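You operate a simulated robot arm through the tools that you are given. There is no shell and no other tool.

The job below is to be done with a simulated two-armed robot. You get a single attempt, and the scene is never put back.

JOB
Clamp the brown head and heat it to 90 C.
Fine: both clamp levers on, cooling valve shut, drive on, heat knob at 90; watch the display get there; the screw stays still.

It is judged by the outcome, as a careful person would: the job done as asked, and still so three seconds after it is handed in. It fails if anything else is knocked over, pushed out of place, dropped, spilled or broken.

ROBOT AND FRAMES
Two 7-joint arms with fingered hands on one trunk that stands fixed in place. Base frame: the origin is at the foot of the trunk, x ahead of it, y to its left, z up. Lengths are in mm, angles in rad, forces in N, time in s.
The left shoulder is at [200, 135, 1020], the right one opposite. Payload 4 kg a hand.
The TCP of each hand is the grasp point between the finger pads, 25 mm short of the fingertips. In the tool frame z runs along the fingers and y along their closing line. Largest opening 88 mm; the body of the gripper starts 29 mm behind the TCP. The gripper is a hand of 4 fingers: y runs from the thumb to the fingers, the wrist lies at [-13, -106, -174] in the tool frame.
Orientation is that of the tool frame in the base frame, as [roll, pitch, yaw] about the fixed x, y, z axes, in that order (R = Rz(yaw) Ry(pitch) Rx(roll)). With the fingers straight down and the wrist toward the robot, the tool's x, y and z point along [0, 1, 0], [1, 0, 0] and [0, 0, -1] of the base frame.

CONTROLS
- The arms move only by the tool step_arm. It takes "left_commands", "right_commands" or both (then of equal length, played together; a hand with none holds still); each is a list that holds one entry, the list of rows, each a list of 6 numbers: the shift along the tool's x, y, z in mm, then the turn, a rotation vector about the tool's x, y, z in rad. In form: [[[x, y, z, rx, ry, rz], ...]]. A call has 1 to 20 rows; each row is the pose to reach, as a shift and turn from the pose commanded when the call began, along the tool's axes at that moment. Each row takes 0.2 s and may step no farther than 50 mm and 0.15 rad from the row before; otherwise, the whole call is refused. A pose out of reach is approached as far as the arm can. The call stops where the force on the tool passes 40 N (or 10 N more than at its start, if that is more) or the arm is blocked; 0.2 s more then pass. In this call time passes only in rows, and 0.2 s behind the last. It gives the time, the measured TCP pose, the force on the tool (base axes), the opening and the grip force at its end, in the units of the frame above (readings bear some noise), with the torque about the TCP (base axes, N m) and any sound that the robot's microphone picked up, and new pictures: "show" is both (left out), scene, wrist or none (wrist: the cameras of the hands that moved).
- Cameras (640 x 400 px; columns grow to the right, rows downward): "scene" is now at [145.8, 31, 1643.4]; the picture's right is [0.33, -0.94, 0.00], its down [-0.51, -0.18, -0.84] and it looks along [0.80, 0.28, -0.54] (base axes); focal length 306 px, centre (320, 200). "left" rides on the left gripper at [-64, -83, -98] in its tool frame; the picture's right is [-0.62, -0.37, 0.69], its down [0.71, -0.63, 0.30] and it looks along [0.32, 0.68, 0.65] (tool axes); focal length 265 px, centre (320, 200). "right" rides on the right gripper at [64, -83, -98] in its tool frame; the picture's right is [-0.62, 0.37, -0.69], its down [-0.71, -0.63, 0.30] and it looks along [-0.32, 0.68, 0.65] (tool axes); focal length 265 px, centre (320, 200). There is no depth. A picture from a camera that has moved, and an enlarged one, comes with that camera's place and axes in the base frame and with its lens.
- lift_body(by): slides the trunk up (or, below 0, down) by that many mm; the arms and the scene camera ride with it, the base frame stays. It gives what a move gives, with no picture.
- move_fingers(index, middle, ring, thumb_bend, thumb_turn, hand): sets how far each is bent, from 0 (flat) to 1 (curled in); at 0.3 the hand is open as for a grip, at 0.7 the pads meet at the TCP. One left out holds its place. A second passes; each finger stops where it meets its share of the squeeze, and holds until it gets a number again. It is the only way to open and close the hand. It gives what a move gives, with no picture; readings hold the bend of each and the force on the fingers (four entries, about 0 where the hand has none), thumb and palm. thumb_turn goes from beside the hand (0) to across from the fingers (1), as for a grip.
- head_to(pan, tilt): turns the head with the scene camera to pan (to the left, within 1.693 rad either way) and tilt (down, from -0.506 to 1.204), counted from straight ahead of the robot. It gives what a move gives, and a new picture of the scene camera.
- zoom(camera, box): a new picture of the part [left, top, right, bottom] of that camera's present view, enlarged. It takes no simulated time.
- close_job(): hands the job in; it is judged then, once.

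Places have to be worked out from the pictures, the camera data and where the tool is seen. Open the grippers and draw the arms clear of the work before you hand the job in, unless the task says otherwise.

The tools are called after ">>>" as a command line: name --argument value ..., lists and objects as JSON in quotes. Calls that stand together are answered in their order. step_arm: Moves the arms, as the interface text tells. Its arguments: {"type":"object","properties":{"left_commands":{"type":"array","items":{"type":"array","items":{"type":"array","items":{"type":"number"}}}},"right_commands":{"type":"array","items":{"type":"array","items":{"type":"array","items":{"type":"number"}}}},"show":{"type":"string","enum":["both","scene","wrist","none"]}},"required":[]} The other tools are called the same way: lift_body (by) slides the trunk up or down; move_fingers (index, middle, ring, thumb_bend, thumb_turn, hand) moves the fingers one by one; head_to (pan, tilt) turns the head that bears the scene camera; zoom (camera, box) takes an enlarged picture of a part of a camera's view; close_job () hands the job in.

At the start:

```text
t: 0.0
left_position: [512.4, 351.4, 1447.5]
left_tcp_rot: [-3.141, 0.0, 1.571]
left_wrist_force: [-0.5, -0.3, 0.3]
left_ft_torque: [-0.02, -0.02, 0.01]
left_gripper_width: 87.4
left_finger_force: 0.0
left_shape: jaw
left_bend: [0.3, 0.3, 0.3, 0.3, 0.98]
left_finger forces: [0.0, 0.0, 0.0, 0.1, 0.0, 0.1]
right_position: [536.0, -59.3, 1433.7]
right_tcp_rot: [-3.142, 0.0, 1.57]
right_wrist_force: [0.4, 0.2, -0.7]
right_ft_torque: [-0.01, 0.03, 0.0]
right_gripper_width: 87.6
right_finger_force: 0.1
right_shape: jaw
right_bend: [0.3, 0.3, 0.3, 0.3, 0.98]
right_finger forces: [0.0, 0.0, 0.0, 0.1, 0.1, 0.0]
trunk travel left (down, up): [-625.0, 145.0]
head pan, tilt: [0.337, 0.565]
```

scene: 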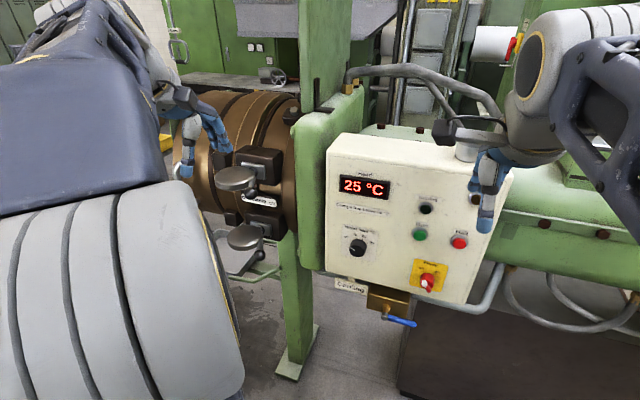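
right: 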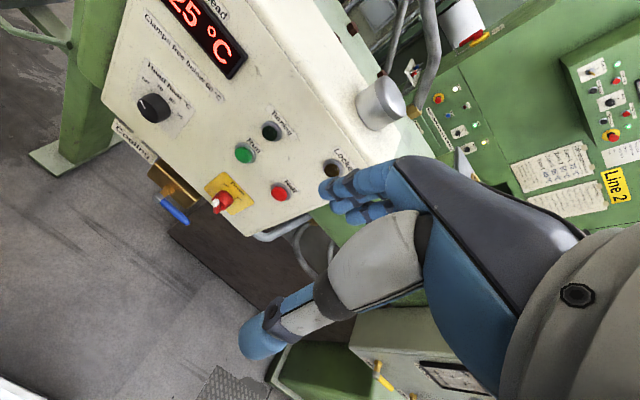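
left: 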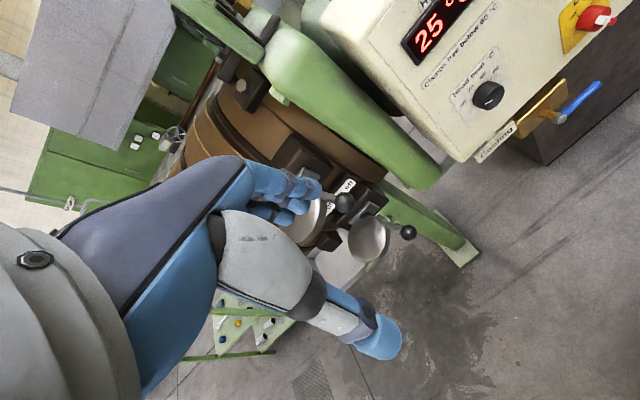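

The scene shows a control cabinet with a display at 25 °C, a knob, buttons, a main switch and a blue valve, plus a brown head with two clamp levers. I'll zoom in to read the labels before moving anything.

>>> zoom --camera "scene" --box '[320, 130, 520, 255]'

>>> zoom --camera "scene" --box '[320, 220, 480, 340]'

>>> zoom --camera "scene" --box '[160, 80, 330, 290]'

>>> zoom --camera "right" --box '[80, 0, 400, 240]'

>>> zoom --camera "left" --box '[240, 140, 440, 265]'

>>> zoom --camera "left" --box '[380, 0, 640, 170]'

```text
3.20 times, centred on (420, 192) of scene
camera zoom: at [145.8, 31.0, 1643.4], right [0.33, -0.94, 0.0], down [-0.51, -0.18, -0.84], along [0.8, 0.28, -0.54], focal length 978 px, centre (0, 224)
```

zoom: 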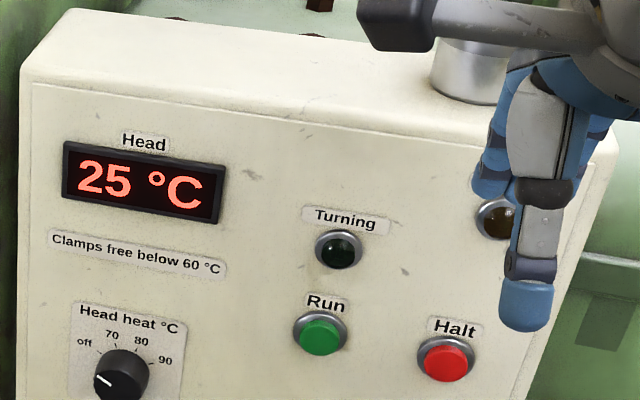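

```text
3.33 times, centred on (400, 280) of scene
camera zoom: at [145.8, 31.0, 1643.4], right [0.33, -0.94, 0.0], down [-0.51, -0.18, -0.84], along [0.8, 0.28, -0.54], focal length 1019 px, centre (53, -67)
```

zoom: 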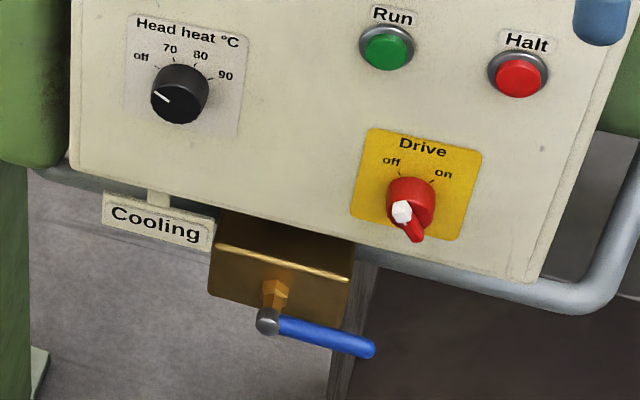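

```text
1.90 times, centred on (245, 185) of scene
camera zoom: at [145.8, 31.0, 1643.4], right [0.33, -0.94, 0.0], down [-0.51, -0.18, -0.84], along [0.8, 0.28, -0.54], focal length 582 px, centre (463, 229)
```

zoom: 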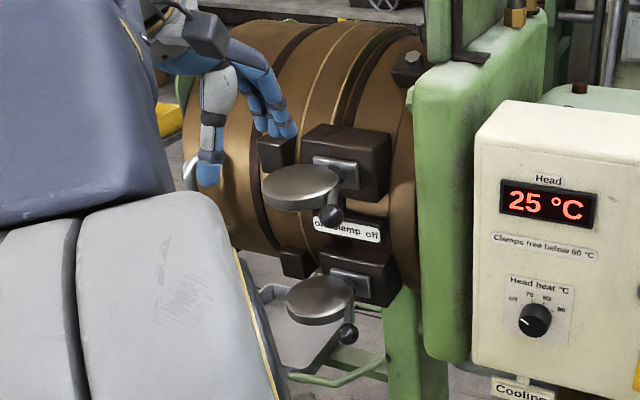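

```text
1.67 times, centred on (240, 120) of right
camera zoom: at [452.1, 4.0, 1531.7], right [0.37, -0.62, 0.69], down [-0.63, -0.71, -0.3], along [0.68, -0.32, -0.65], focal length 442 px, centre (453, 333)
```

zoom: 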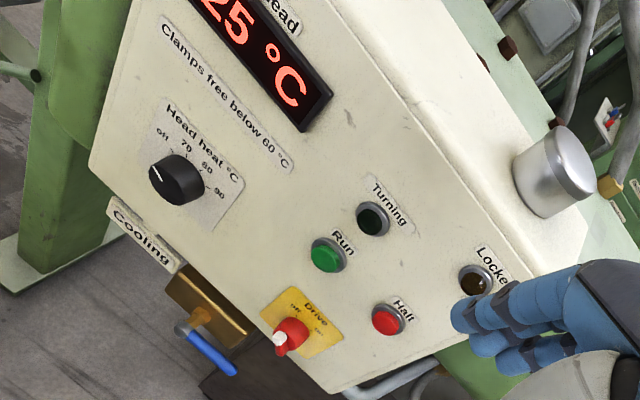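

```text
3.20 times, centred on (340, 202) of left
camera zoom: at [429.6, 288.8, 1546.8], right [-0.37, -0.62, -0.69], down [-0.63, 0.71, -0.3], along [0.68, 0.32, -0.65], focal length 849 px, centre (256, 192)
```

zoom: 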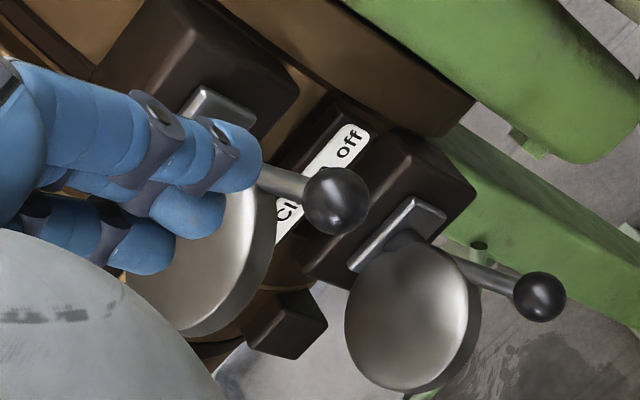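

```text
2.35 times, centred on (510, 85) of left
camera zoom: at [429.6, 288.8, 1546.8], right [-0.37, -0.62, -0.69], down [-0.63, 0.71, -0.3], along [0.68, 0.32, -0.65], focal length 624 px, centre (-127, 471)
```

zoom: 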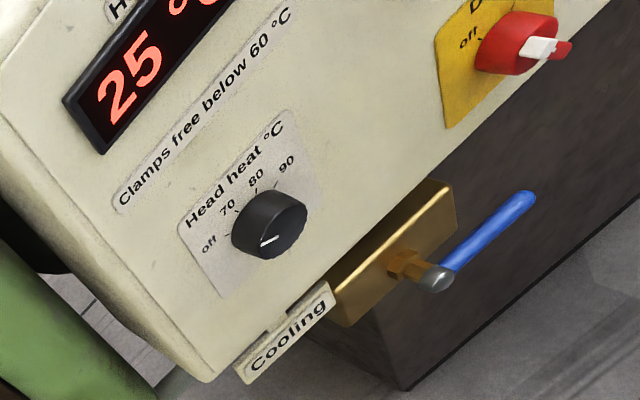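

The panel faces -x at about x=745: heat knob at about (730,135,1123), drive switch at about (731,-43,1069). The clamp balls are near (688,397,1258) and (685,396,1060), with their pivots farther left. I'll first turn both hands to point forward in free space.

>>> step_arm --left_commands '[[[0, 0, 0, -0.14, 0, 0], [0, 0, 0, -0.28, 0, 0], [0, 0, 0, -0.42, 0, 0], [0, 0, 0, -0.56, 0, 0], [0, 0, 0, -0.7, 0, 0], [0, 0, 0, -0.84, 0, 0], [0, 0, 0, -0.98, 0, 0], [0, 0, 0, -1.12, 0, 0], [0, 0, 0, -1.26, 0, 0], [0, 0, 0, -1.4, 0, 0], [0, 0, 0, -1.5, 0, 0], [0, 0, 0, -1.5708, 0, 0]]]' --right_commands '[[[0, 0, 0, -0.14, 0, 0], [0, 0, 0, -0.28, 0, 0], [0, 0, 0, -0.42, 0, 0], [0, 0, 0, -0.56, 0, 0], [0, 0, 0, -0.7, 0, 0], [0, 0, 0, -0.84, 0, 0], [0, 0, 0, -0.98, 0, 0], [0, 0, 0, -1.12, 0, 0], [0, 0, 0, -1.26, 0, 0], [0, 0, 0, -1.4, 0, 0], [0, 0, 0, -1.5, 0, 0], [0, 0, 0, -1.5708, 0, 0]]]'

```text
t: 2.0
left_position: [513.0, 351.0, 1447.7]
left_tcp_rot: [1.945, 0.002, 1.569]
left_wrist_force: [0.0, -0.1, -0.5]
left_ft_torque: [0.0, 0.0, 0.03]
left_gripper_width: 87.5
left_finger_force: 0.1
left_shape: jaw
left_bend: [0.3, 0.3, 0.3, 0.3, 0.98]
left_finger forces: [0.0, 0.1, 0.1, 0.0, 0.0, 0.0]
right_position: [509.1, 3.5, 1445.0]
right_tcp_rot: [1.914, 0.014, 1.756]
right_wrist_force: [0.6, 0.4, -0.1]
right_ft_torque: [0.01, 0.02, -0.01]
right_gripper_width: 88.2
right_finger_force: 0.0
right_shape: jaw
right_bend: [0.3, 0.3, 0.3, 0.3, 0.98]
right_finger forces: [0.0, 0.0, 0.0, 0.0, 0.1, 0.0]
right hand out of reach, approached as far as the arm can: row 9
trunk travel left (down, up): [-625.0, 145.0]
head pan, tilt: [0.337, 0.565]
stopped in row 9 (right hand): the arm was blocked; the commanded pose is now the measured one
camera scene: at [145.6, 31.0, 1643.5], right [0.33, -0.94, 0.0], down [-0.51, -0.18, -0.84], along [0.8, 0.28, -0.54], focal length 306 px, centre (320, 200)
camera right: at [377.5, 43.8, 1398.2], right [-0.41, -0.7, 0.59], down [0.21, -0.7, -0.69], along [0.89, -0.16, 0.43], focal length 265 px, centre (320, 200)
camera left: at [390.4, 288.1, 1406.1], right [0.51, -0.62, -0.6], down [0.06, 0.71, -0.7], along [0.86, 0.32, 0.4], focal length 265 px, centre (320, 200)
```

scene: 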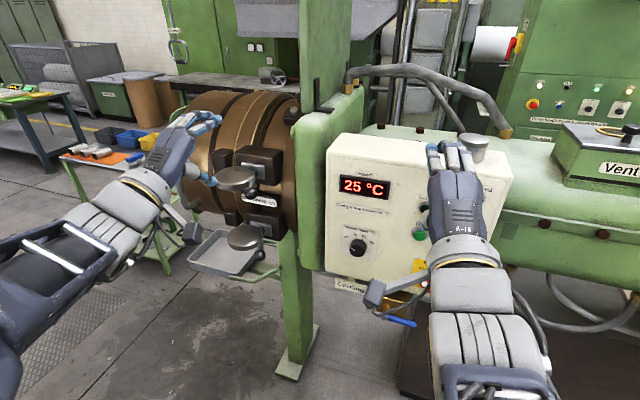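
right: 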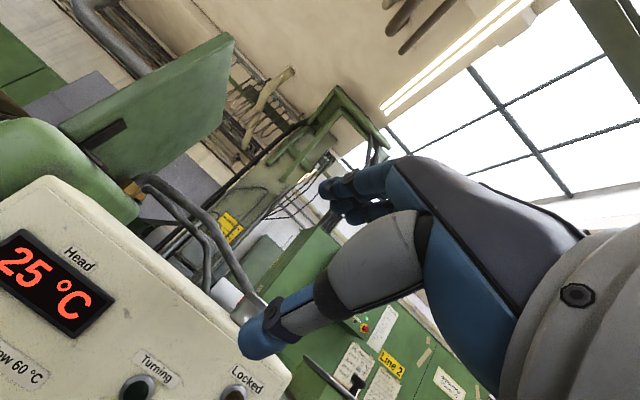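
left: 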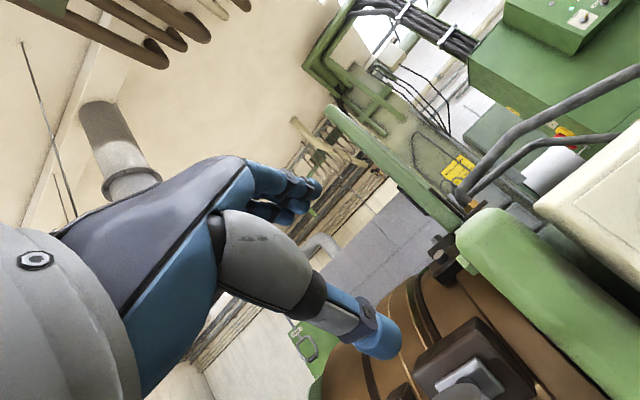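

The right hand hit a reach limit while turning at that height, and the left stopped with it. I'll finish turning both hands while lowering them toward the heights they will work at, still well off the machine.

>>> step_arm --left_commands '[[[-5, -22, 12, -0.062, 0, 0], [-10, -44, 24, -0.125, 0, 0], [-15, -66, 37, -0.187, 0, 0], [-20, -88, 49, -0.25, 0, 0], [-25, -110, 61, -0.312, 0, 0], [-30, -132, 73, -0.374, 0, 0]]]' --right_commands '[[[-16, -38, 12, -0.057, -0.029, 0.01], [-32, -76, 24, -0.114, -0.058, 0.021], [-48, -114, 36, -0.171, -0.087, 0.031], [-64, -152, 49, -0.228, -0.116, 0.041], [-80, -190, 61, -0.285, -0.145, 0.052], [-97, -229, 73, -0.343, -0.174, 0.062]]]'

```text
t: 2.5
left_position: [518.7, 340.4, 1407.9]
left_tcp_rot: [1.841, 0.003, 1.566]
left_wrist_force: [-0.5, -0.3, 0.3]
left_ft_torque: [-0.02, 0.02, -0.02]
left_gripper_width: 87.2
left_finger_force: 0.0
left_shape: jaw
left_bend: [0.3, 0.3, 0.3, 0.3, 0.98]
left_finger forces: [0.0, 0.0, 0.0, 0.0, 0.1, 0.1]
right_position: [502.6, 66.7, 1437.1]
right_tcp_rot: [1.794, 0.025, 1.909]
right_wrist_force: [-1.5, -0.2, -0.3]
right_ft_torque: [0.0, 0.01, -0.02]
right_gripper_width: 88.0
right_finger_force: 0.1
right_shape: jaw
right_bend: [0.3, 0.3, 0.3, 0.3, 0.98]
right_finger forces: [0.1, 0.1, 0.1, 0.1, 0.0, 0.0]
right hand out of reach, approached as far as the arm can: row 1, 2
trunk travel left (down, up): [-625.0, 145.0]
head pan, tilt: [0.337, 0.565]
stopped in row 2 (right hand): the arm was blocked; the commanded pose is now the measured one
camera scene: at [144.9, 31.0, 1643.6], right [0.33, -0.94, 0.0], down [-0.51, -0.18, -0.84], along [0.8, 0.28, -0.54], focal length 306 px, centre (320, 200)
camera right: at [371.8, 87.2, 1375.9], right [-0.36, -0.77, 0.53], down [0.39, -0.64, -0.66], along [0.85, -0.03, 0.53], focal length 265 px, centre (320, 200)
camera left: at [400.6, 278.0, 1353.6], right [0.57, -0.62, -0.54], down [0.13, 0.71, -0.69], along [0.81, 0.32, 0.48], focal length 265 px, centre (320, 200)
```

scene: 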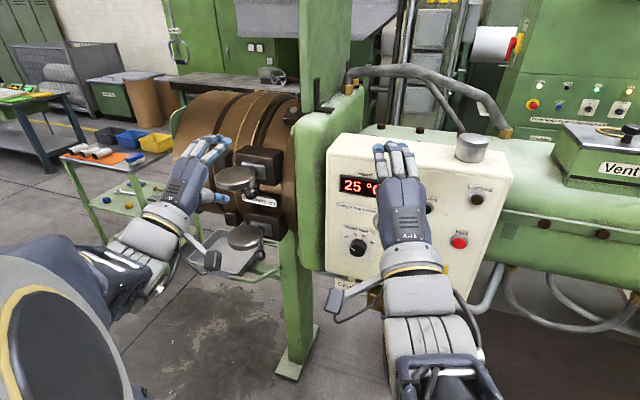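
right: 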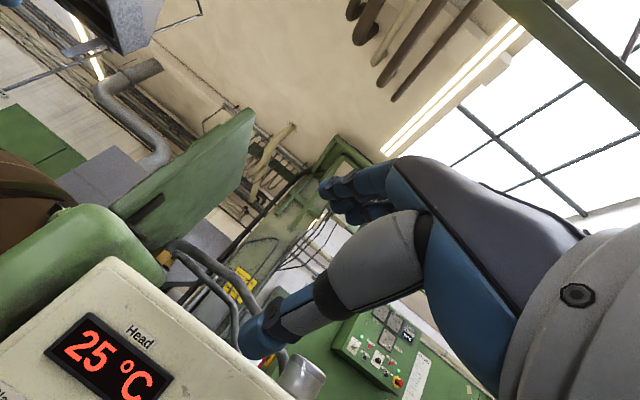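
left: 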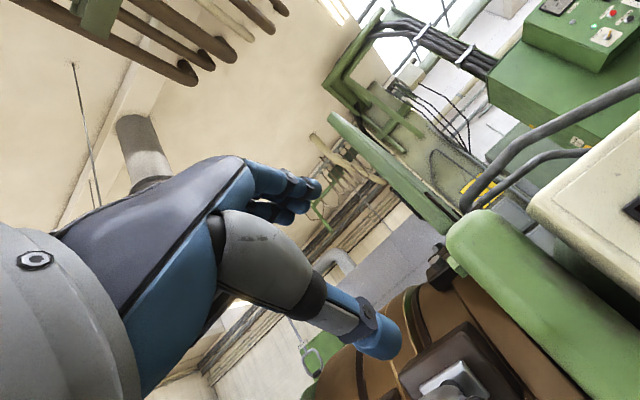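

The right arm is pinned against a joint limit and slides sideways. I'll back it out by un-pitching it a little and moving it right and down, leaving the left arm where it is.

>>> step_arm --right_commands '[[[-30, -14, -8, 0.08, -0.065, 0.015], [-60, -28, -15, 0.164, -0.13, 0.03], [-90, -42, -23, 0.246, -0.196, 0.044], [-120, -56, -30, 0.328, -0.26, 0.06], [-149, -70, -38, 0.41, -0.327, 0.074]]]' --show "scene"

```text
t: 3.7
left_position: [519.7, 340.8, 1405.5]
left_tcp_rot: [1.843, 0.003, 1.567]
left_wrist_force: [0.4, 0.5, 0.3]
left_ft_torque: [-0.02, -0.01, 0.02]
left_gripper_width: 87.7
left_finger_force: 0.0
left_shape: jaw
left_bend: [0.3, 0.3, 0.3, 0.3, 0.98]
left_finger forces: [0.0, 0.1, 0.1, 0.1, 0.0, 0.0]
right_position: [509.7, -90.6, 1397.6]
right_tcp_rot: [2.195, 0.093, 1.58]
right_wrist_force: [0.6, 0.7, 0.4]
right_ft_torque: [-0.01, 0.0, -0.01]
right_gripper_width: 88.2
right_finger_force: 0.1
right_shape: jaw
right_bend: [0.3, 0.3, 0.3, 0.3, 0.98]
right_finger forces: [0.0, 0.1, 0.1, 0.0, 0.0, 0.0]
right hand out of reach, approached as far as the arm can: row 1, 2, 3, 4, 5
trunk travel left (down, up): [-625.0, 145.0]
head pan, tilt: [0.337, 0.565]
camera scene: at [145.8, 31.2, 1643.4], right [0.33, -0.94, 0.0], down [-0.51, -0.18, -0.84], along [0.8, 0.28, -0.54], focal length 306 px, centre (320, 200)
```

scene: 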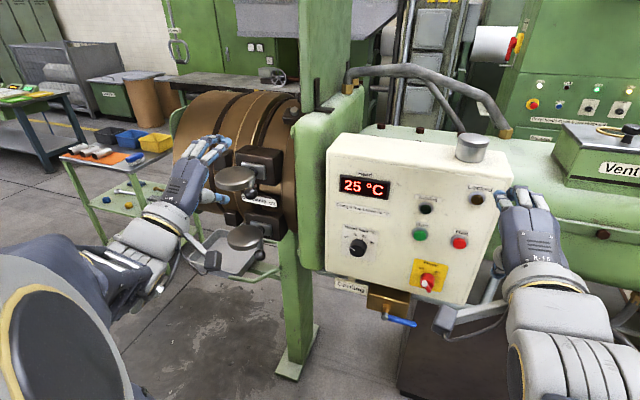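

The right hand is free again at (510,-91,1398). I'll lower it 250 mm straight down before I finish turning it.

>>> step_arm --right_commands '[[[-1, -34, 24, 0, 0, 0], [-2, -68, 49, 0, 0, 0], [-3, -102, 73, 0, 0, 0], [-4, -136, 98, 0, 0, 0], [-5, -170, 122, 0, 0, 0], [-6, -204, 147, 0, 0, 0]]]' --left_commands '[[[0, -24, 12, -0.045, 0, 0], [0, -47, 24, -0.09, 0, 0], [0, -71, 35, -0.135, 0, 0], [0, -94, 47, -0.18, 0, 0], [0, -118, 59, -0.225, 0, 0], [0, -141, 70, -0.272, 0, 0]]]' --show "scene"

```text
t: 5.1
left_position: [558.8, 353.0, 1278.6]
left_tcp_rot: [1.573, 0.005, 1.564]
left_wrist_force: [-0.1, 0.0, -0.7]
left_ft_torque: [-0.01, 0.02, 0.03]
left_gripper_width: 87.4
left_finger_force: 0.1
left_shape: jaw
left_bend: [0.3, 0.3, 0.3, 0.3, 0.98]
left_finger forces: [0.0, 0.1, 0.0, 0.0, 0.0, 0.1]
left hand out of reach, approached as far as the arm can: row 6
right_position: [665.8, -99.1, 1206.6]
right_tcp_rot: [2.189, 0.093, 1.581]
right_wrist_force: [-0.1, -0.2, -0.4]
right_ft_torque: [0.0, 0.0, -0.01]
right_gripper_width: 88.0
right_finger_force: 0.0
right_shape: jaw
right_bend: [0.3, 0.3, 0.3, 0.3, 0.98]
right_finger forces: [0.0, 0.0, 0.0, 0.0, 0.0, 0.0]
right hand out of reach, approached as far as the arm can: row 1, 2, 3, 4, 5, 6
trunk travel left (down, up): [-625.0, 145.0]
head pan, tilt: [0.337, 0.565]
camera scene: at [145.6, 30.9, 1643.4], right [0.33, -0.94, 0.0], down [-0.51, -0.18, -0.84], along [0.8, 0.28, -0.54], focal length 306 px, centre (320, 200)
```

scene: 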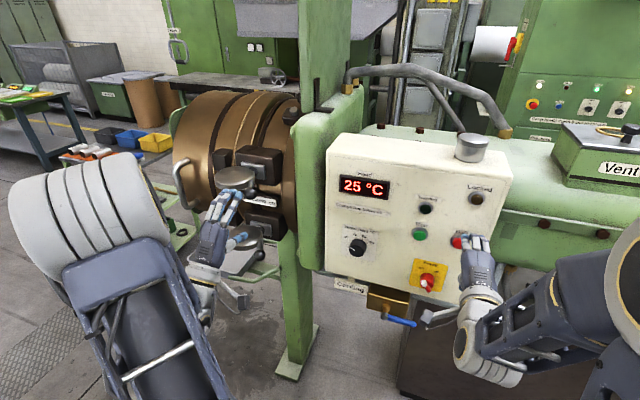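

The arms evidently reach less well close in; the left hand now points forward at (559,353,1279) and the right is at (666,-99,1207), clear of the panel. I'll look closely at the clamp levers from the present views.

>>> zoom --camera "scene" --box '[160, 130, 330, 290]'

>>> zoom --camera "left" --box '[0, 0, 640, 400]'

>>> zoom --camera "right" --box '[0, 0, 640, 400]'

```text
2.50 times, centred on (245, 210) of scene
camera zoom: at [145.6, 30.9, 1643.4], right [0.33, -0.94, 0.0], down [-0.51, -0.18, -0.84], along [0.8, 0.28, -0.54], focal length 764 px, centre (508, 175)
```

zoom: 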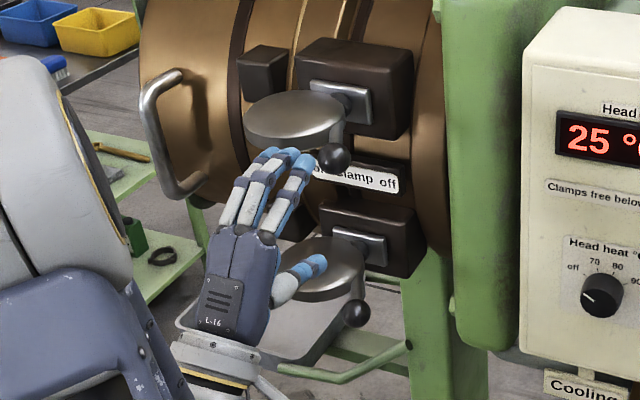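

```text
1.00 times, centred on (320, 200) of left (not enlarged: the box is as wide or as high as the picture)
camera zoom: at [458.1, 289.7, 1196.2], right [0.69, -0.63, -0.37], down [0.31, 0.71, -0.63], along [0.66, 0.32, 0.68], focal length 265 px, centre (320, 200)
```

zoom: 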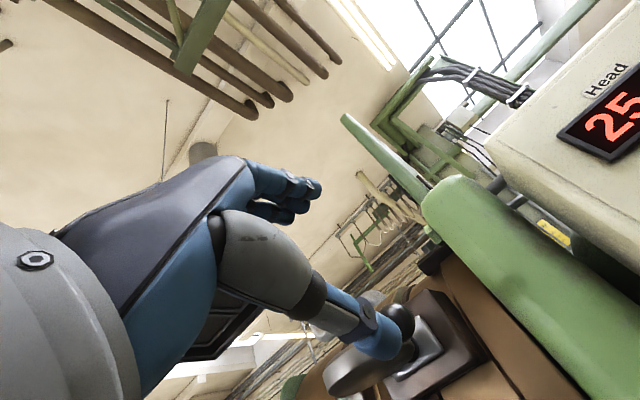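

```text
1.00 times, centred on (320, 200) of right (not enlarged: the box is as wide or as high as the picture)
camera zoom: at [534.6, -39.0, 1189.7], right [-0.34, -0.56, 0.76], down [-0.11, -0.78, -0.62], along [0.93, -0.3, 0.21], focal length 265 px, centre (320, 200)
```

zoom: 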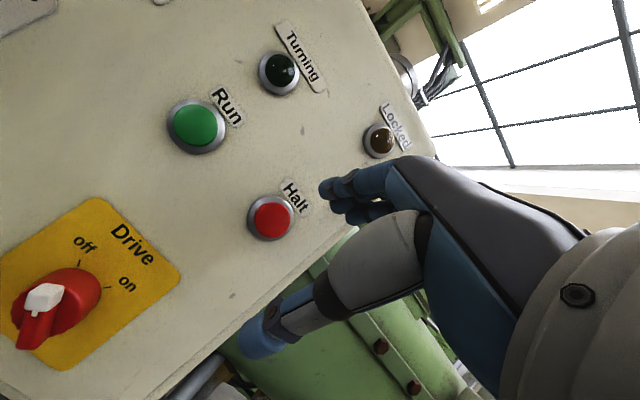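

Ball 1 is confirmed near (689,393,1259). I need to understand how the levers pivot, so I'll enlarge further.

>>> zoom --camera "scene" --box '[210, 140, 290, 190]'

>>> zoom --camera "scene" --box '[210, 205, 290, 275]'

>>> zoom --camera "left" --box '[300, 260, 520, 400]'

>>> zoom --camera "scene" --box '[320, 265, 440, 340]'

>>> zoom --camera "right" --box '[0, 190, 200, 390]'

```text
8.00 times, centred on (250, 165) of scene
camera zoom: at [145.6, 30.9, 1643.4], right [0.33, -0.94, 0.0], down [-0.51, -0.18, -0.84], along [0.8, 0.28, -0.54], focal length 2446 px, centre (880, 480)
```

zoom: 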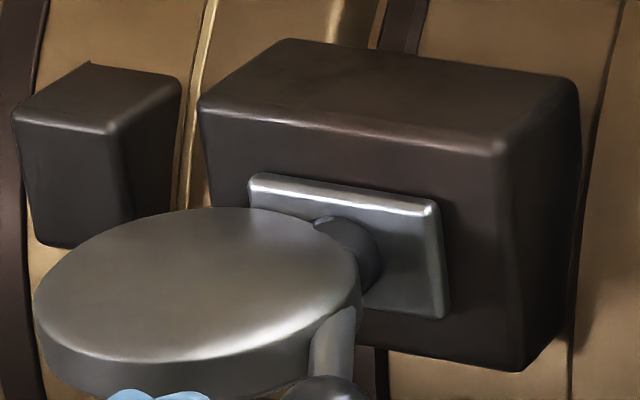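

```text
5.71 times, centred on (250, 240) of scene
camera zoom: at [145.6, 30.9, 1643.4], right [0.33, -0.94, 0.0], down [-0.51, -0.18, -0.84], along [0.8, 0.28, -0.54], focal length 1747 px, centre (720, -29)
```

zoom: 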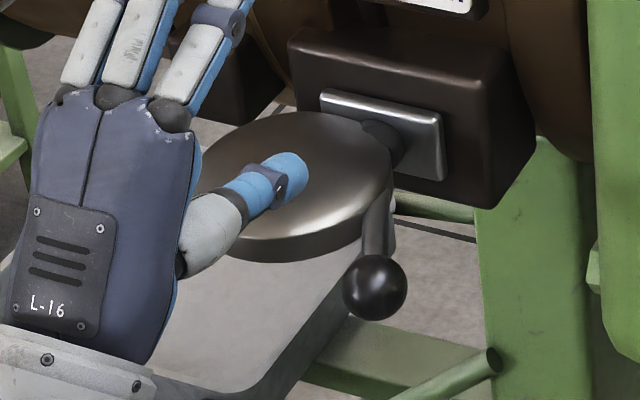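

```text
2.86 times, centred on (410, 330) of left
camera zoom: at [458.1, 289.7, 1196.2], right [0.69, -0.63, -0.37], down [0.31, 0.71, -0.63], along [0.66, 0.32, 0.68], focal length 758 px, centre (63, -171)
```

zoom: 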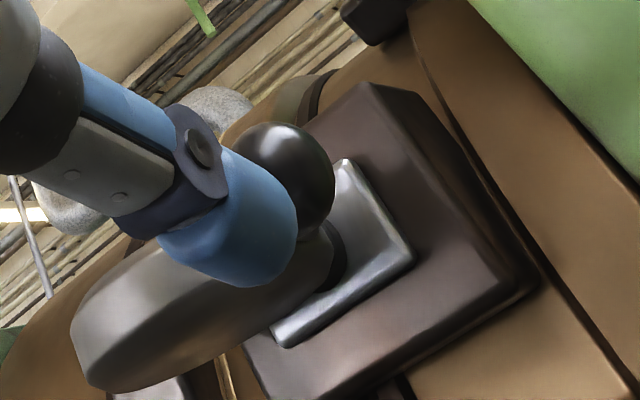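

```text
5.33 times, centred on (380, 302) of scene
camera zoom: at [145.6, 30.9, 1643.4], right [0.33, -0.94, 0.0], down [-0.51, -0.18, -0.84], along [0.8, 0.28, -0.54], focal length 1631 px, centre (0, -347)
```

zoom: 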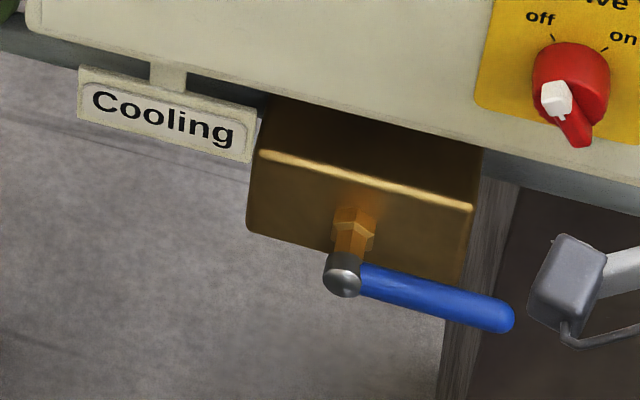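

```text
2.00 times, centred on (100, 290) of right
camera zoom: at [534.6, -39.0, 1189.7], right [-0.34, -0.56, 0.76], down [-0.11, -0.78, -0.62], along [0.93, -0.3, 0.21], focal length 531 px, centre (760, 20)
```

zoom: 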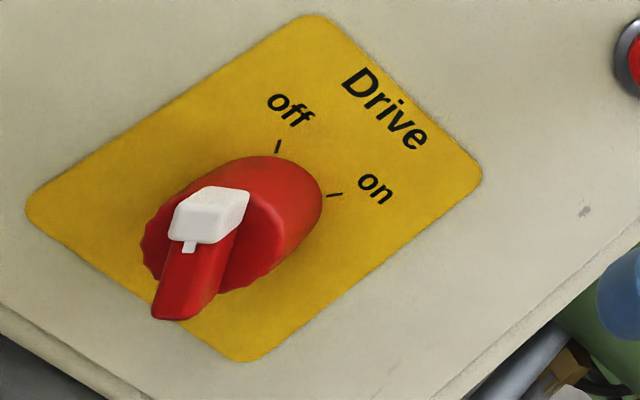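

The drive switch's white pointer is at "off", the blue valve lever lies horizontally along the block, and the heat knob is at "off". The lever pivots are still unclear, so I'll raise the left hand and tilt it down so its camera can look at the clamps from above.

>>> step_arm --left_commands '[[[13, 25, -5, 0.15, 0, 0], [27, 50, -10, 0.3, 0, 0], [40, 75, -15, 0.45, 0, 0], [53, 100, -20, 0.6, 0, 0], [67, 125, -25, 0.75, 0, 0], [80, 150, -30, 0.9, 0, 0]]]'

```text
t: 6.5
left_position: [528.8, 435.1, 1428.2]
left_tcp_rot: [2.471, 0.002, 1.569]
left_wrist_force: [-0.2, 0.7, -0.2]
left_ft_torque: [0.04, -0.01, -0.01]
left_gripper_width: 87.6
left_finger_force: 0.1
left_shape: jaw
left_bend: [0.3, 0.3, 0.3, 0.3, 0.98]
left_finger forces: [0.0, 0.0, 0.0, 0.1, 0.0, 0.1]
right_position: [666.3, -99.1, 1206.6]
right_tcp_rot: [2.191, 0.092, 1.581]
right_wrist_force: [-0.4, -0.1, -0.7]
right_ft_torque: [0.0, 0.02, 0.02]
right_gripper_width: 87.9
right_finger_force: 0.1
right_shape: jaw
right_bend: [0.3, 0.3, 0.3, 0.3, 0.98]
right_finger forces: [0.0, 0.0, 0.0, 0.0, 0.1, 0.0]
trunk travel left (down, up): [-625.0, 145.0]
head pan, tilt: [0.337, 0.565]
camera scene: at [145.9, 31.0, 1643.4], right [0.33, -0.94, 0.0], down [-0.51, -0.18, -0.84], along [0.8, 0.28, -0.54], focal length 306 px, centre (320, 200)
camera left: at [401.7, 373.1, 1453.5], right [0.14, -0.62, -0.77], down [-0.3, 0.71, -0.63], along [0.94, 0.32, -0.09], focal length 265 px, centre (320, 200)
```

scene: 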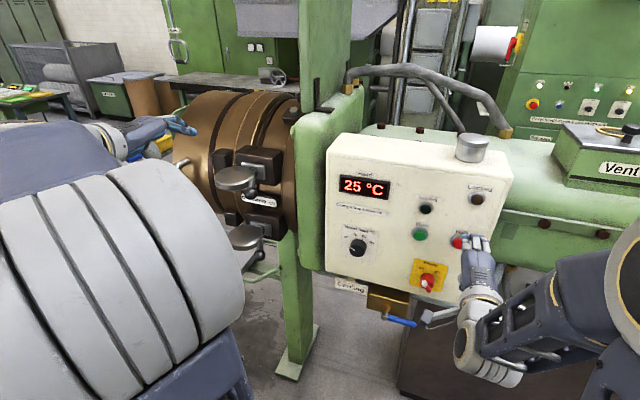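
left: 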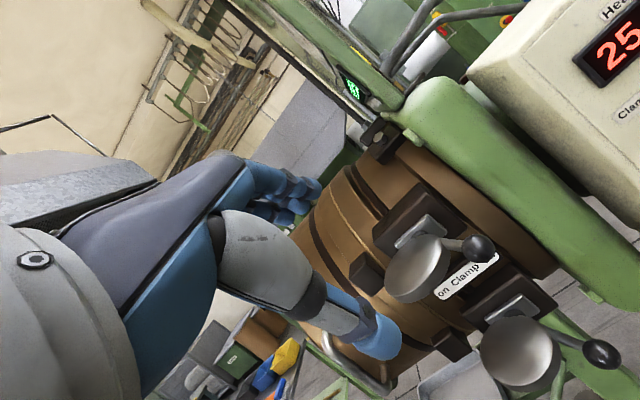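

>>> zoom --camera "left" --box '[360, 170, 640, 400]'

>>> zoom --camera "left" --box '[360, 180, 520, 310]'

>>> zoom --camera "scene" --box '[205, 140, 305, 210]'

```text
1.74 times, centred on (500, 285) of left
camera zoom: at [401.7, 373.1, 1453.5], right [0.14, -0.62, -0.77], down [-0.3, 0.71, -0.63], along [0.94, 0.32, -0.09], focal length 462 px, centre (7, 52)
```

zoom: 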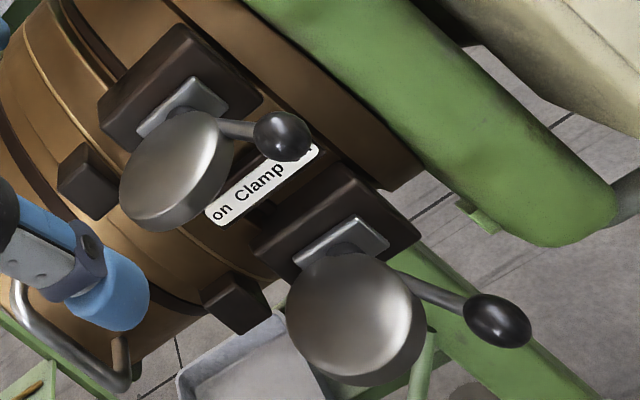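

```text
3.08 times, centred on (440, 245) of left
camera zoom: at [401.7, 373.1, 1453.5], right [0.14, -0.62, -0.77], down [-0.3, 0.71, -0.63], along [0.94, 0.32, -0.09], focal length 817 px, centre (-49, 62)
```

zoom: 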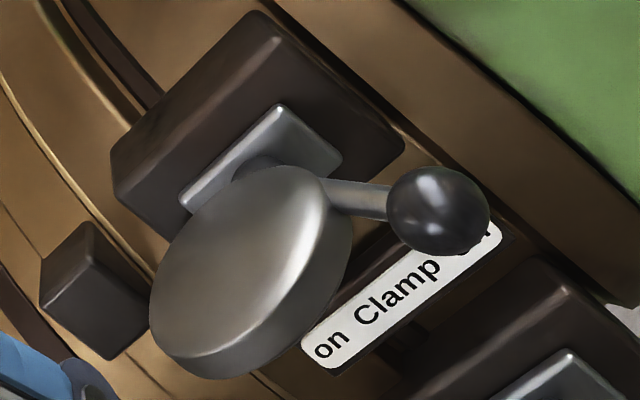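

```text
5.71 times, centred on (255, 175) of scene
camera zoom: at [145.9, 31.0, 1643.4], right [0.33, -0.94, 0.0], down [-0.51, -0.18, -0.84], along [0.8, 0.28, -0.54], focal length 1747 px, centre (691, 343)
```

zoom: 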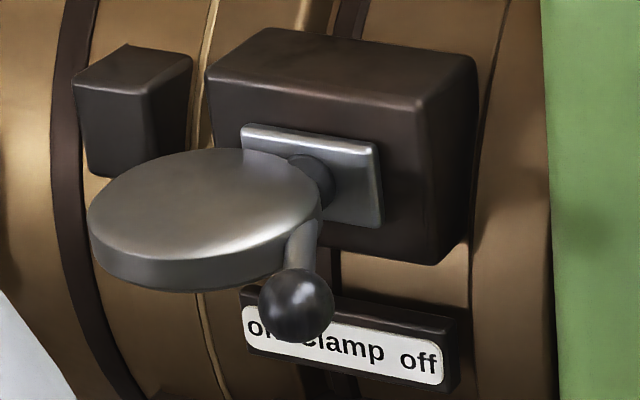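

The rod to the ball seems to run back to the small boss on the plate, at about (781,447), and the disc is horizontal. I'll enlarge the boss more to find its axis.

>>> zoom --camera "left" --box '[400, 200, 480, 260]'

>>> zoom --camera "left" --box '[470, 280, 630, 390]'

>>> zoom --camera "scene" --box '[235, 155, 275, 185]'

>>> zoom --camera "scene" --box '[225, 205, 285, 255]'

```text
6.67 times, centred on (440, 230) of left
camera zoom: at [401.7, 373.1, 1453.5], right [0.14, -0.62, -0.77], down [-0.3, 0.71, -0.63], along [0.94, 0.32, -0.09], focal length 1769 px, centre (-480, 0)
```

zoom: 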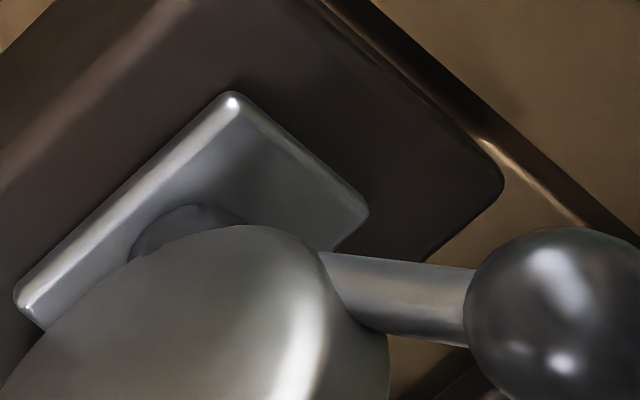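

```text
3.64 times, centred on (550, 335) of left
camera zoom: at [401.7, 373.1, 1453.5], right [0.14, -0.62, -0.77], down [-0.3, 0.71, -0.63], along [0.94, 0.32, -0.09], focal length 965 px, centre (-516, -291)
```

zoom: 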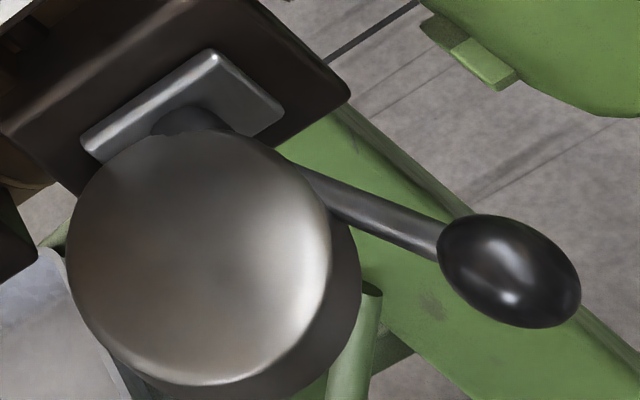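

```text
13.33 times, centred on (255, 170) of scene
camera zoom: at [145.9, 31.0, 1643.4], right [0.33, -0.94, 0.0], down [-0.51, -0.18, -0.84], along [0.8, 0.28, -0.54], focal length 4076 px, centre (1187, 600)
```

zoom: 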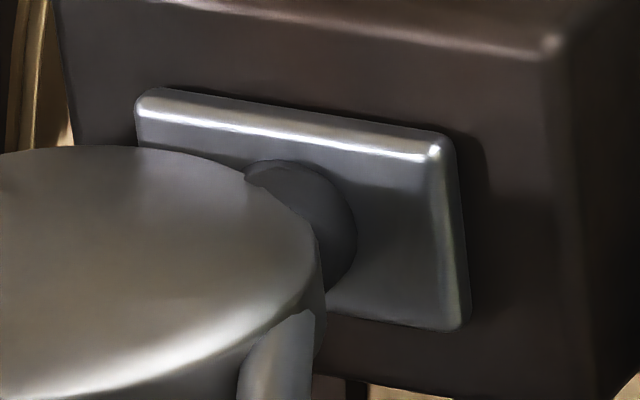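

```text
8.00 times, centred on (255, 230) of scene
camera zoom: at [145.9, 31.0, 1643.4], right [0.33, -0.94, 0.0], down [-0.51, -0.18, -0.84], along [0.8, 0.28, -0.54], focal length 2446 px, centre (840, -40)
```

zoom: 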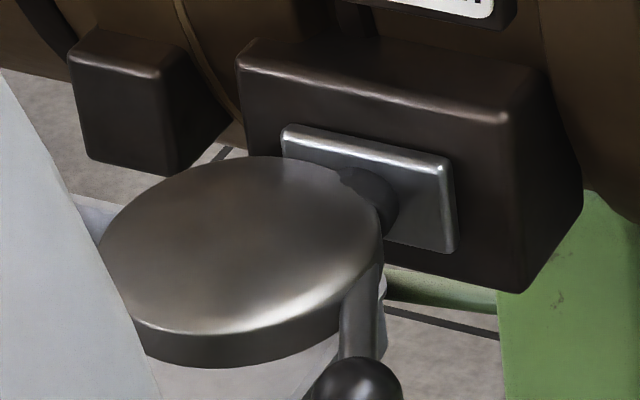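

The boss looks like a small pressure pad behind the eccentric disc, and the label midpoint is at y=446. So the lever should swing left from y=396 to about y=495. I'll close the left fingers into a pinch for pushing and bring the hand to the right of the upper ball.

>>> move_fingers --hand "left" --index 0.7 --middle 0.7 --ring 0.7 --thumb_bend 0.7 --thumb_turn 1

>>> step_arm --left_commands '[[[-27, -1, 24, -0.114, 0, 0], [-54, -2, 48, -0.228, 0, 0], [-81, -3, 73, -0.342, 0, 0], [-108, -4, 97, -0.456, 0, 0], [-135, -5, 121, -0.571, 0, 0]]]' --show "both"

```text
t: 7.5
left_position: [529.1, 435.5, 1426.5]
left_tcp_rot: [2.468, 0.001, 1.569]
left_wrist_force: [-0.5, 0.2, 1.1]
left_ft_torque: [0.0, -0.01, 0.01]
left_gripper_width: 0.2
left_finger_force: 0.1
left_shape: fingers
left_bend: [0.7, 0.7, 0.7, 0.7, 1.0]
left_finger forces: [0.0, 0.1, 0.1, 0.1, 0.0, 0.0]
right_position: [665.7, -98.5, 1206.6]
right_tcp_rot: [2.191, 0.092, 1.581]
right_wrist_force: [-0.1, 0.2, 0.0]
right_ft_torque: [0.0, 0.01, 0.01]
right_gripper_width: 88.1
right_finger_force: 0.0
right_shape: jaw
right_bend: [0.3, 0.3, 0.3, 0.3, 0.98]
right_finger forces: [0.0, 0.0, 0.1, 0.0, 0.0, 0.1]
trunk travel left (down, up): [-625.0, 145.0]
head pan, tilt: [0.337, 0.565]
```

```text
t: 8.7
left_position: [596.8, 298.0, 1331.3]
left_tcp_rot: [1.897, 0.002, 1.566]
left_wrist_force: [-0.2, -0.7, 0.2]
left_ft_torque: [-0.02, 0.0, -0.02]
left_gripper_width: 0.2
left_finger_force: 0.1
left_shape: fingers
left_bend: [0.7, 0.7, 0.7, 0.7, 1.0]
left_finger forces: [0.0, 0.0, 0.0, 0.0, 0.0, 0.0]
right_position: [666.2, -99.3, 1205.7]
right_tcp_rot: [2.191, 0.092, 1.582]
right_wrist_force: [0.3, -0.2, 0.5]
right_ft_torque: [0.03, -0.02, -0.01]
right_gripper_width: 87.9
right_finger_force: 0.0
right_shape: jaw
right_bend: [0.3, 0.3, 0.3, 0.3, 0.98]
right_finger forces: [0.0, 0.0, 0.1, 0.0, 0.0, 0.1]
trunk travel left (down, up): [-625.0, 145.0]
head pan, tilt: [0.337, 0.565]
camera scene: at [145.4, 31.0, 1643.5], right [0.33, -0.94, 0.0], down [-0.51, -0.18, -0.84], along [0.8, 0.28, -0.54], focal length 306 px, centre (320, 200)
camera left: at [476.8, 234.5, 1283.8], right [0.54, -0.62, -0.57], down [0.09, 0.71, -0.7], along [0.84, 0.32, 0.44], focal length 265 px, centre (320, 200)
```

scene: 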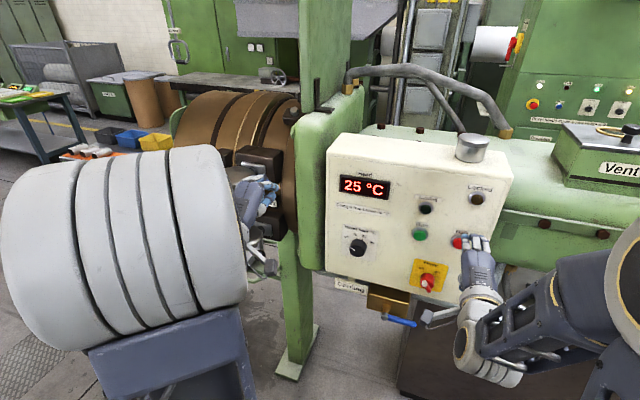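
left: 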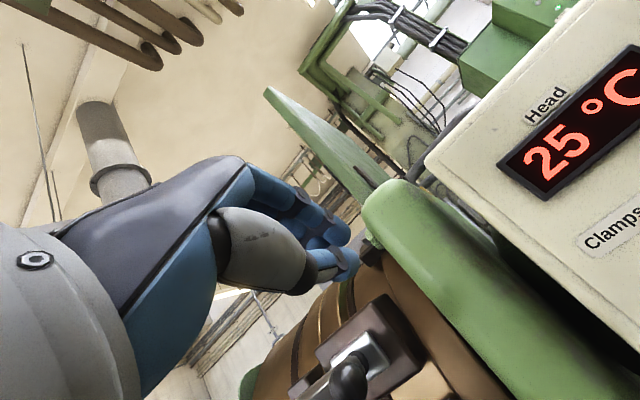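

The pinched left hand is at (597,298,1331). I'll level it and descend to the ball's height at about (640,310,1262), short of contact.

>>> step_arm --left_commands '[[[4, -17, 21, -0.109, 0, 0], [8, -34, 42, -0.217, 0, 0], [12, -52, 63, -0.326, 0, 0]]]'

>>> zoom --camera "scene" --box '[200, 130, 320, 230]'

```text
t: 9.5
left_position: [642.1, 310.5, 1261.0]
left_tcp_rot: [1.572, 0.004, 1.567]
left_wrist_force: [-0.6, -0.6, 0.1]
left_ft_torque: [-0.01, 0.01, 0.03]
left_gripper_width: 0.1
left_finger_force: 0.0
left_shape: fingers
left_bend: [0.7, 0.7, 0.7, 0.7, 1.0]
left_finger forces: [0.0, 0.0, 0.0, 0.0, 0.1, 0.1]
right_position: [665.3, -99.7, 1206.5]
right_tcp_rot: [2.192, 0.091, 1.582]
right_wrist_force: [0.8, 0.0, 0.4]
right_ft_torque: [-0.01, 0.02, 0.01]
right_gripper_width: 87.7
right_finger_force: 0.1
right_shape: jaw
right_bend: [0.3, 0.3, 0.3, 0.3, 0.98]
right_finger forces: [0.0, 0.0, 0.0, 0.1, 0.1, 0.0]
trunk travel left (down, up): [-625.0, 145.0]
head pan, tilt: [0.337, 0.565]
camera scene: at [145.6, 30.1, 1643.5], right [0.33, -0.94, 0.0], down [-0.51, -0.18, -0.84], along [0.8, 0.28, -0.54], focal length 306 px, centre (320, 200)
camera left: at [543.3, 247.0, 1178.6], right [0.69, -0.62, -0.37], down [0.31, 0.71, -0.63], along [0.66, 0.32, 0.68], focal length 265 px, centre (320, 200)
```

scene: 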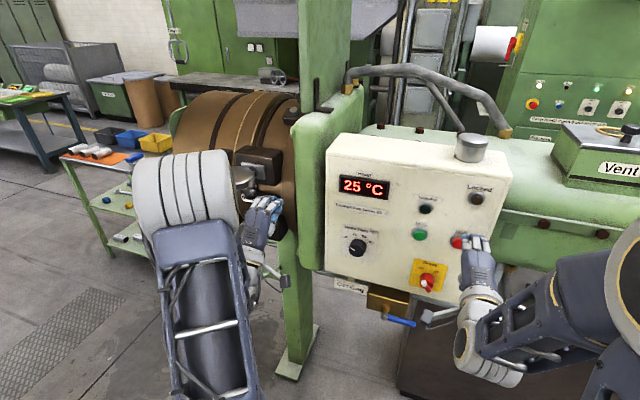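
left: 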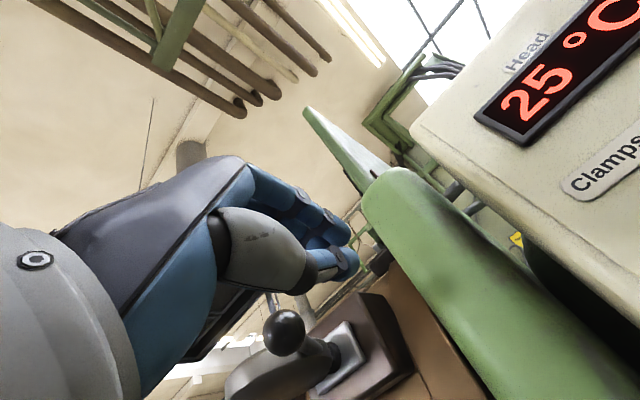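

```text
4.00 times, centred on (260, 180) of scene
camera zoom: at [145.6, 30.1, 1643.5], right [0.33, -0.94, 0.0], down [-0.51, -0.18, -0.84], along [0.8, 0.28, -0.54], focal length 1223 px, centre (560, 280)
```

zoom: 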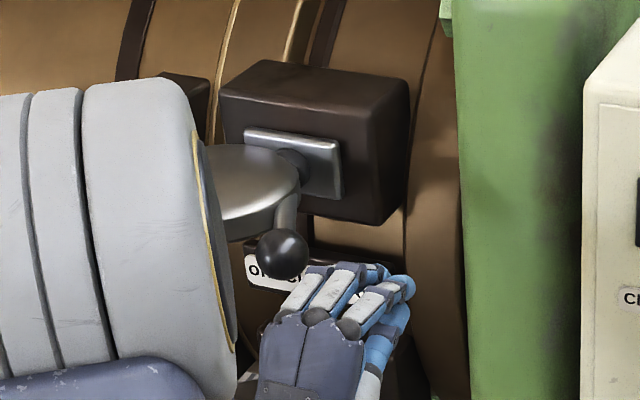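

The ball is about 85 mm left of the hand and level with it. I'll go forward 23 mm, then creep left until the finger side meets the ball.

>>> step_arm --left_commands '[[[0, 0, 12, 0, 0, 0], [0, 0, 23, 0, 0, 0], [10, 0, 23, 0, 0, 0], [20, 0, 23, 0, 0, 0], [26, 0, 23, 0, 0, 0], [32, 0, 23, 0, 0, 0], [38, 0, 23, 0, 0, 0], [44, 0, 23, 0, 0, 0], [50, 0, 23, 0, 0, 0]]]'

>>> zoom --camera "scene" --box '[200, 130, 320, 230]'

```text
t: 11.5
left_position: [664.3, 359.8, 1259.4]
left_tcp_rot: [1.572, 0.003, 1.563]
left_wrist_force: [-3.8, -6.5, 1.2]
left_ft_torque: [0.07, -0.07, 0.03]
left_gripper_width: 0.1
left_finger_force: 3.0
left_shape: fingers
left_bend: [0.7, 0.7, 0.7, 0.7, 1.0]
left_finger forces: [0.0, 0.0, 6.4, 0.0, 0.0, 0.1]
right_position: [664.9, -99.2, 1206.0]
right_tcp_rot: [2.192, 0.091, 1.582]
right_wrist_force: [0.5, -0.6, 0.2]
right_ft_torque: [0.02, 0.02, -0.06]
right_gripper_width: 87.9
right_finger_force: 0.1
right_shape: jaw
right_bend: [0.3, 0.3, 0.3, 0.3, 0.98]
right_finger forces: [0.0, 0.0, 0.0, 0.1, 0.0, 0.1]
trunk travel left (down, up): [-625.0, 145.0]
head pan, tilt: [0.337, 0.565]
camera scene: at [145.6, 30.6, 1643.5], right [0.33, -0.94, 0.0], down [-0.51, -0.18, -0.84], along [0.8, 0.28, -0.54], focal length 306 px, centre (320, 200)
camera left: at [564.5, 296.8, 1177.5], right [0.69, -0.63, -0.37], down [0.31, 0.71, -0.63], along [0.66, 0.32, 0.68], focal length 265 px, centre (320, 200)
```

scene: 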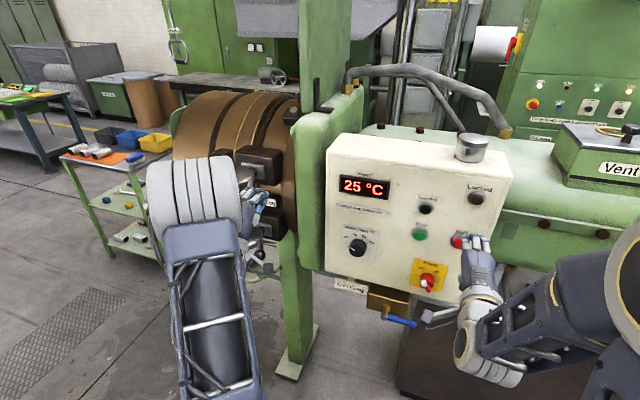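
left: 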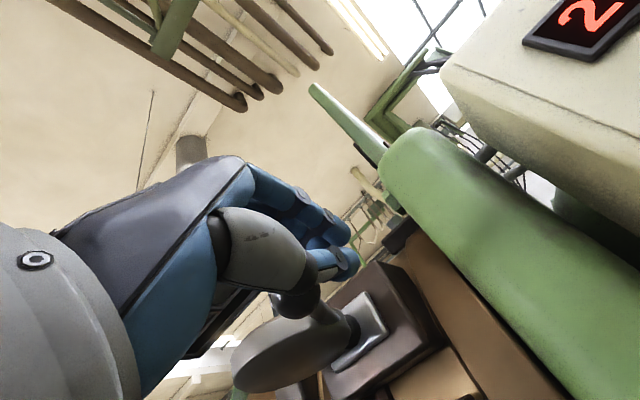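

```text
4.00 times, centred on (260, 180) of scene
camera zoom: at [145.6, 30.6, 1643.5], right [0.33, -0.94, 0.0], down [-0.51, -0.18, -0.84], along [0.8, 0.28, -0.54], focal length 1223 px, centre (560, 280)
```

zoom: 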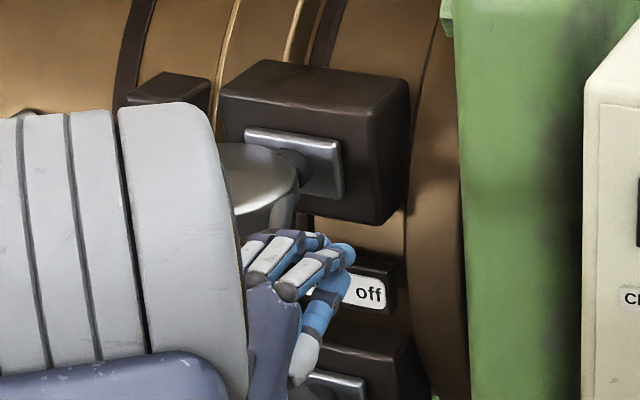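

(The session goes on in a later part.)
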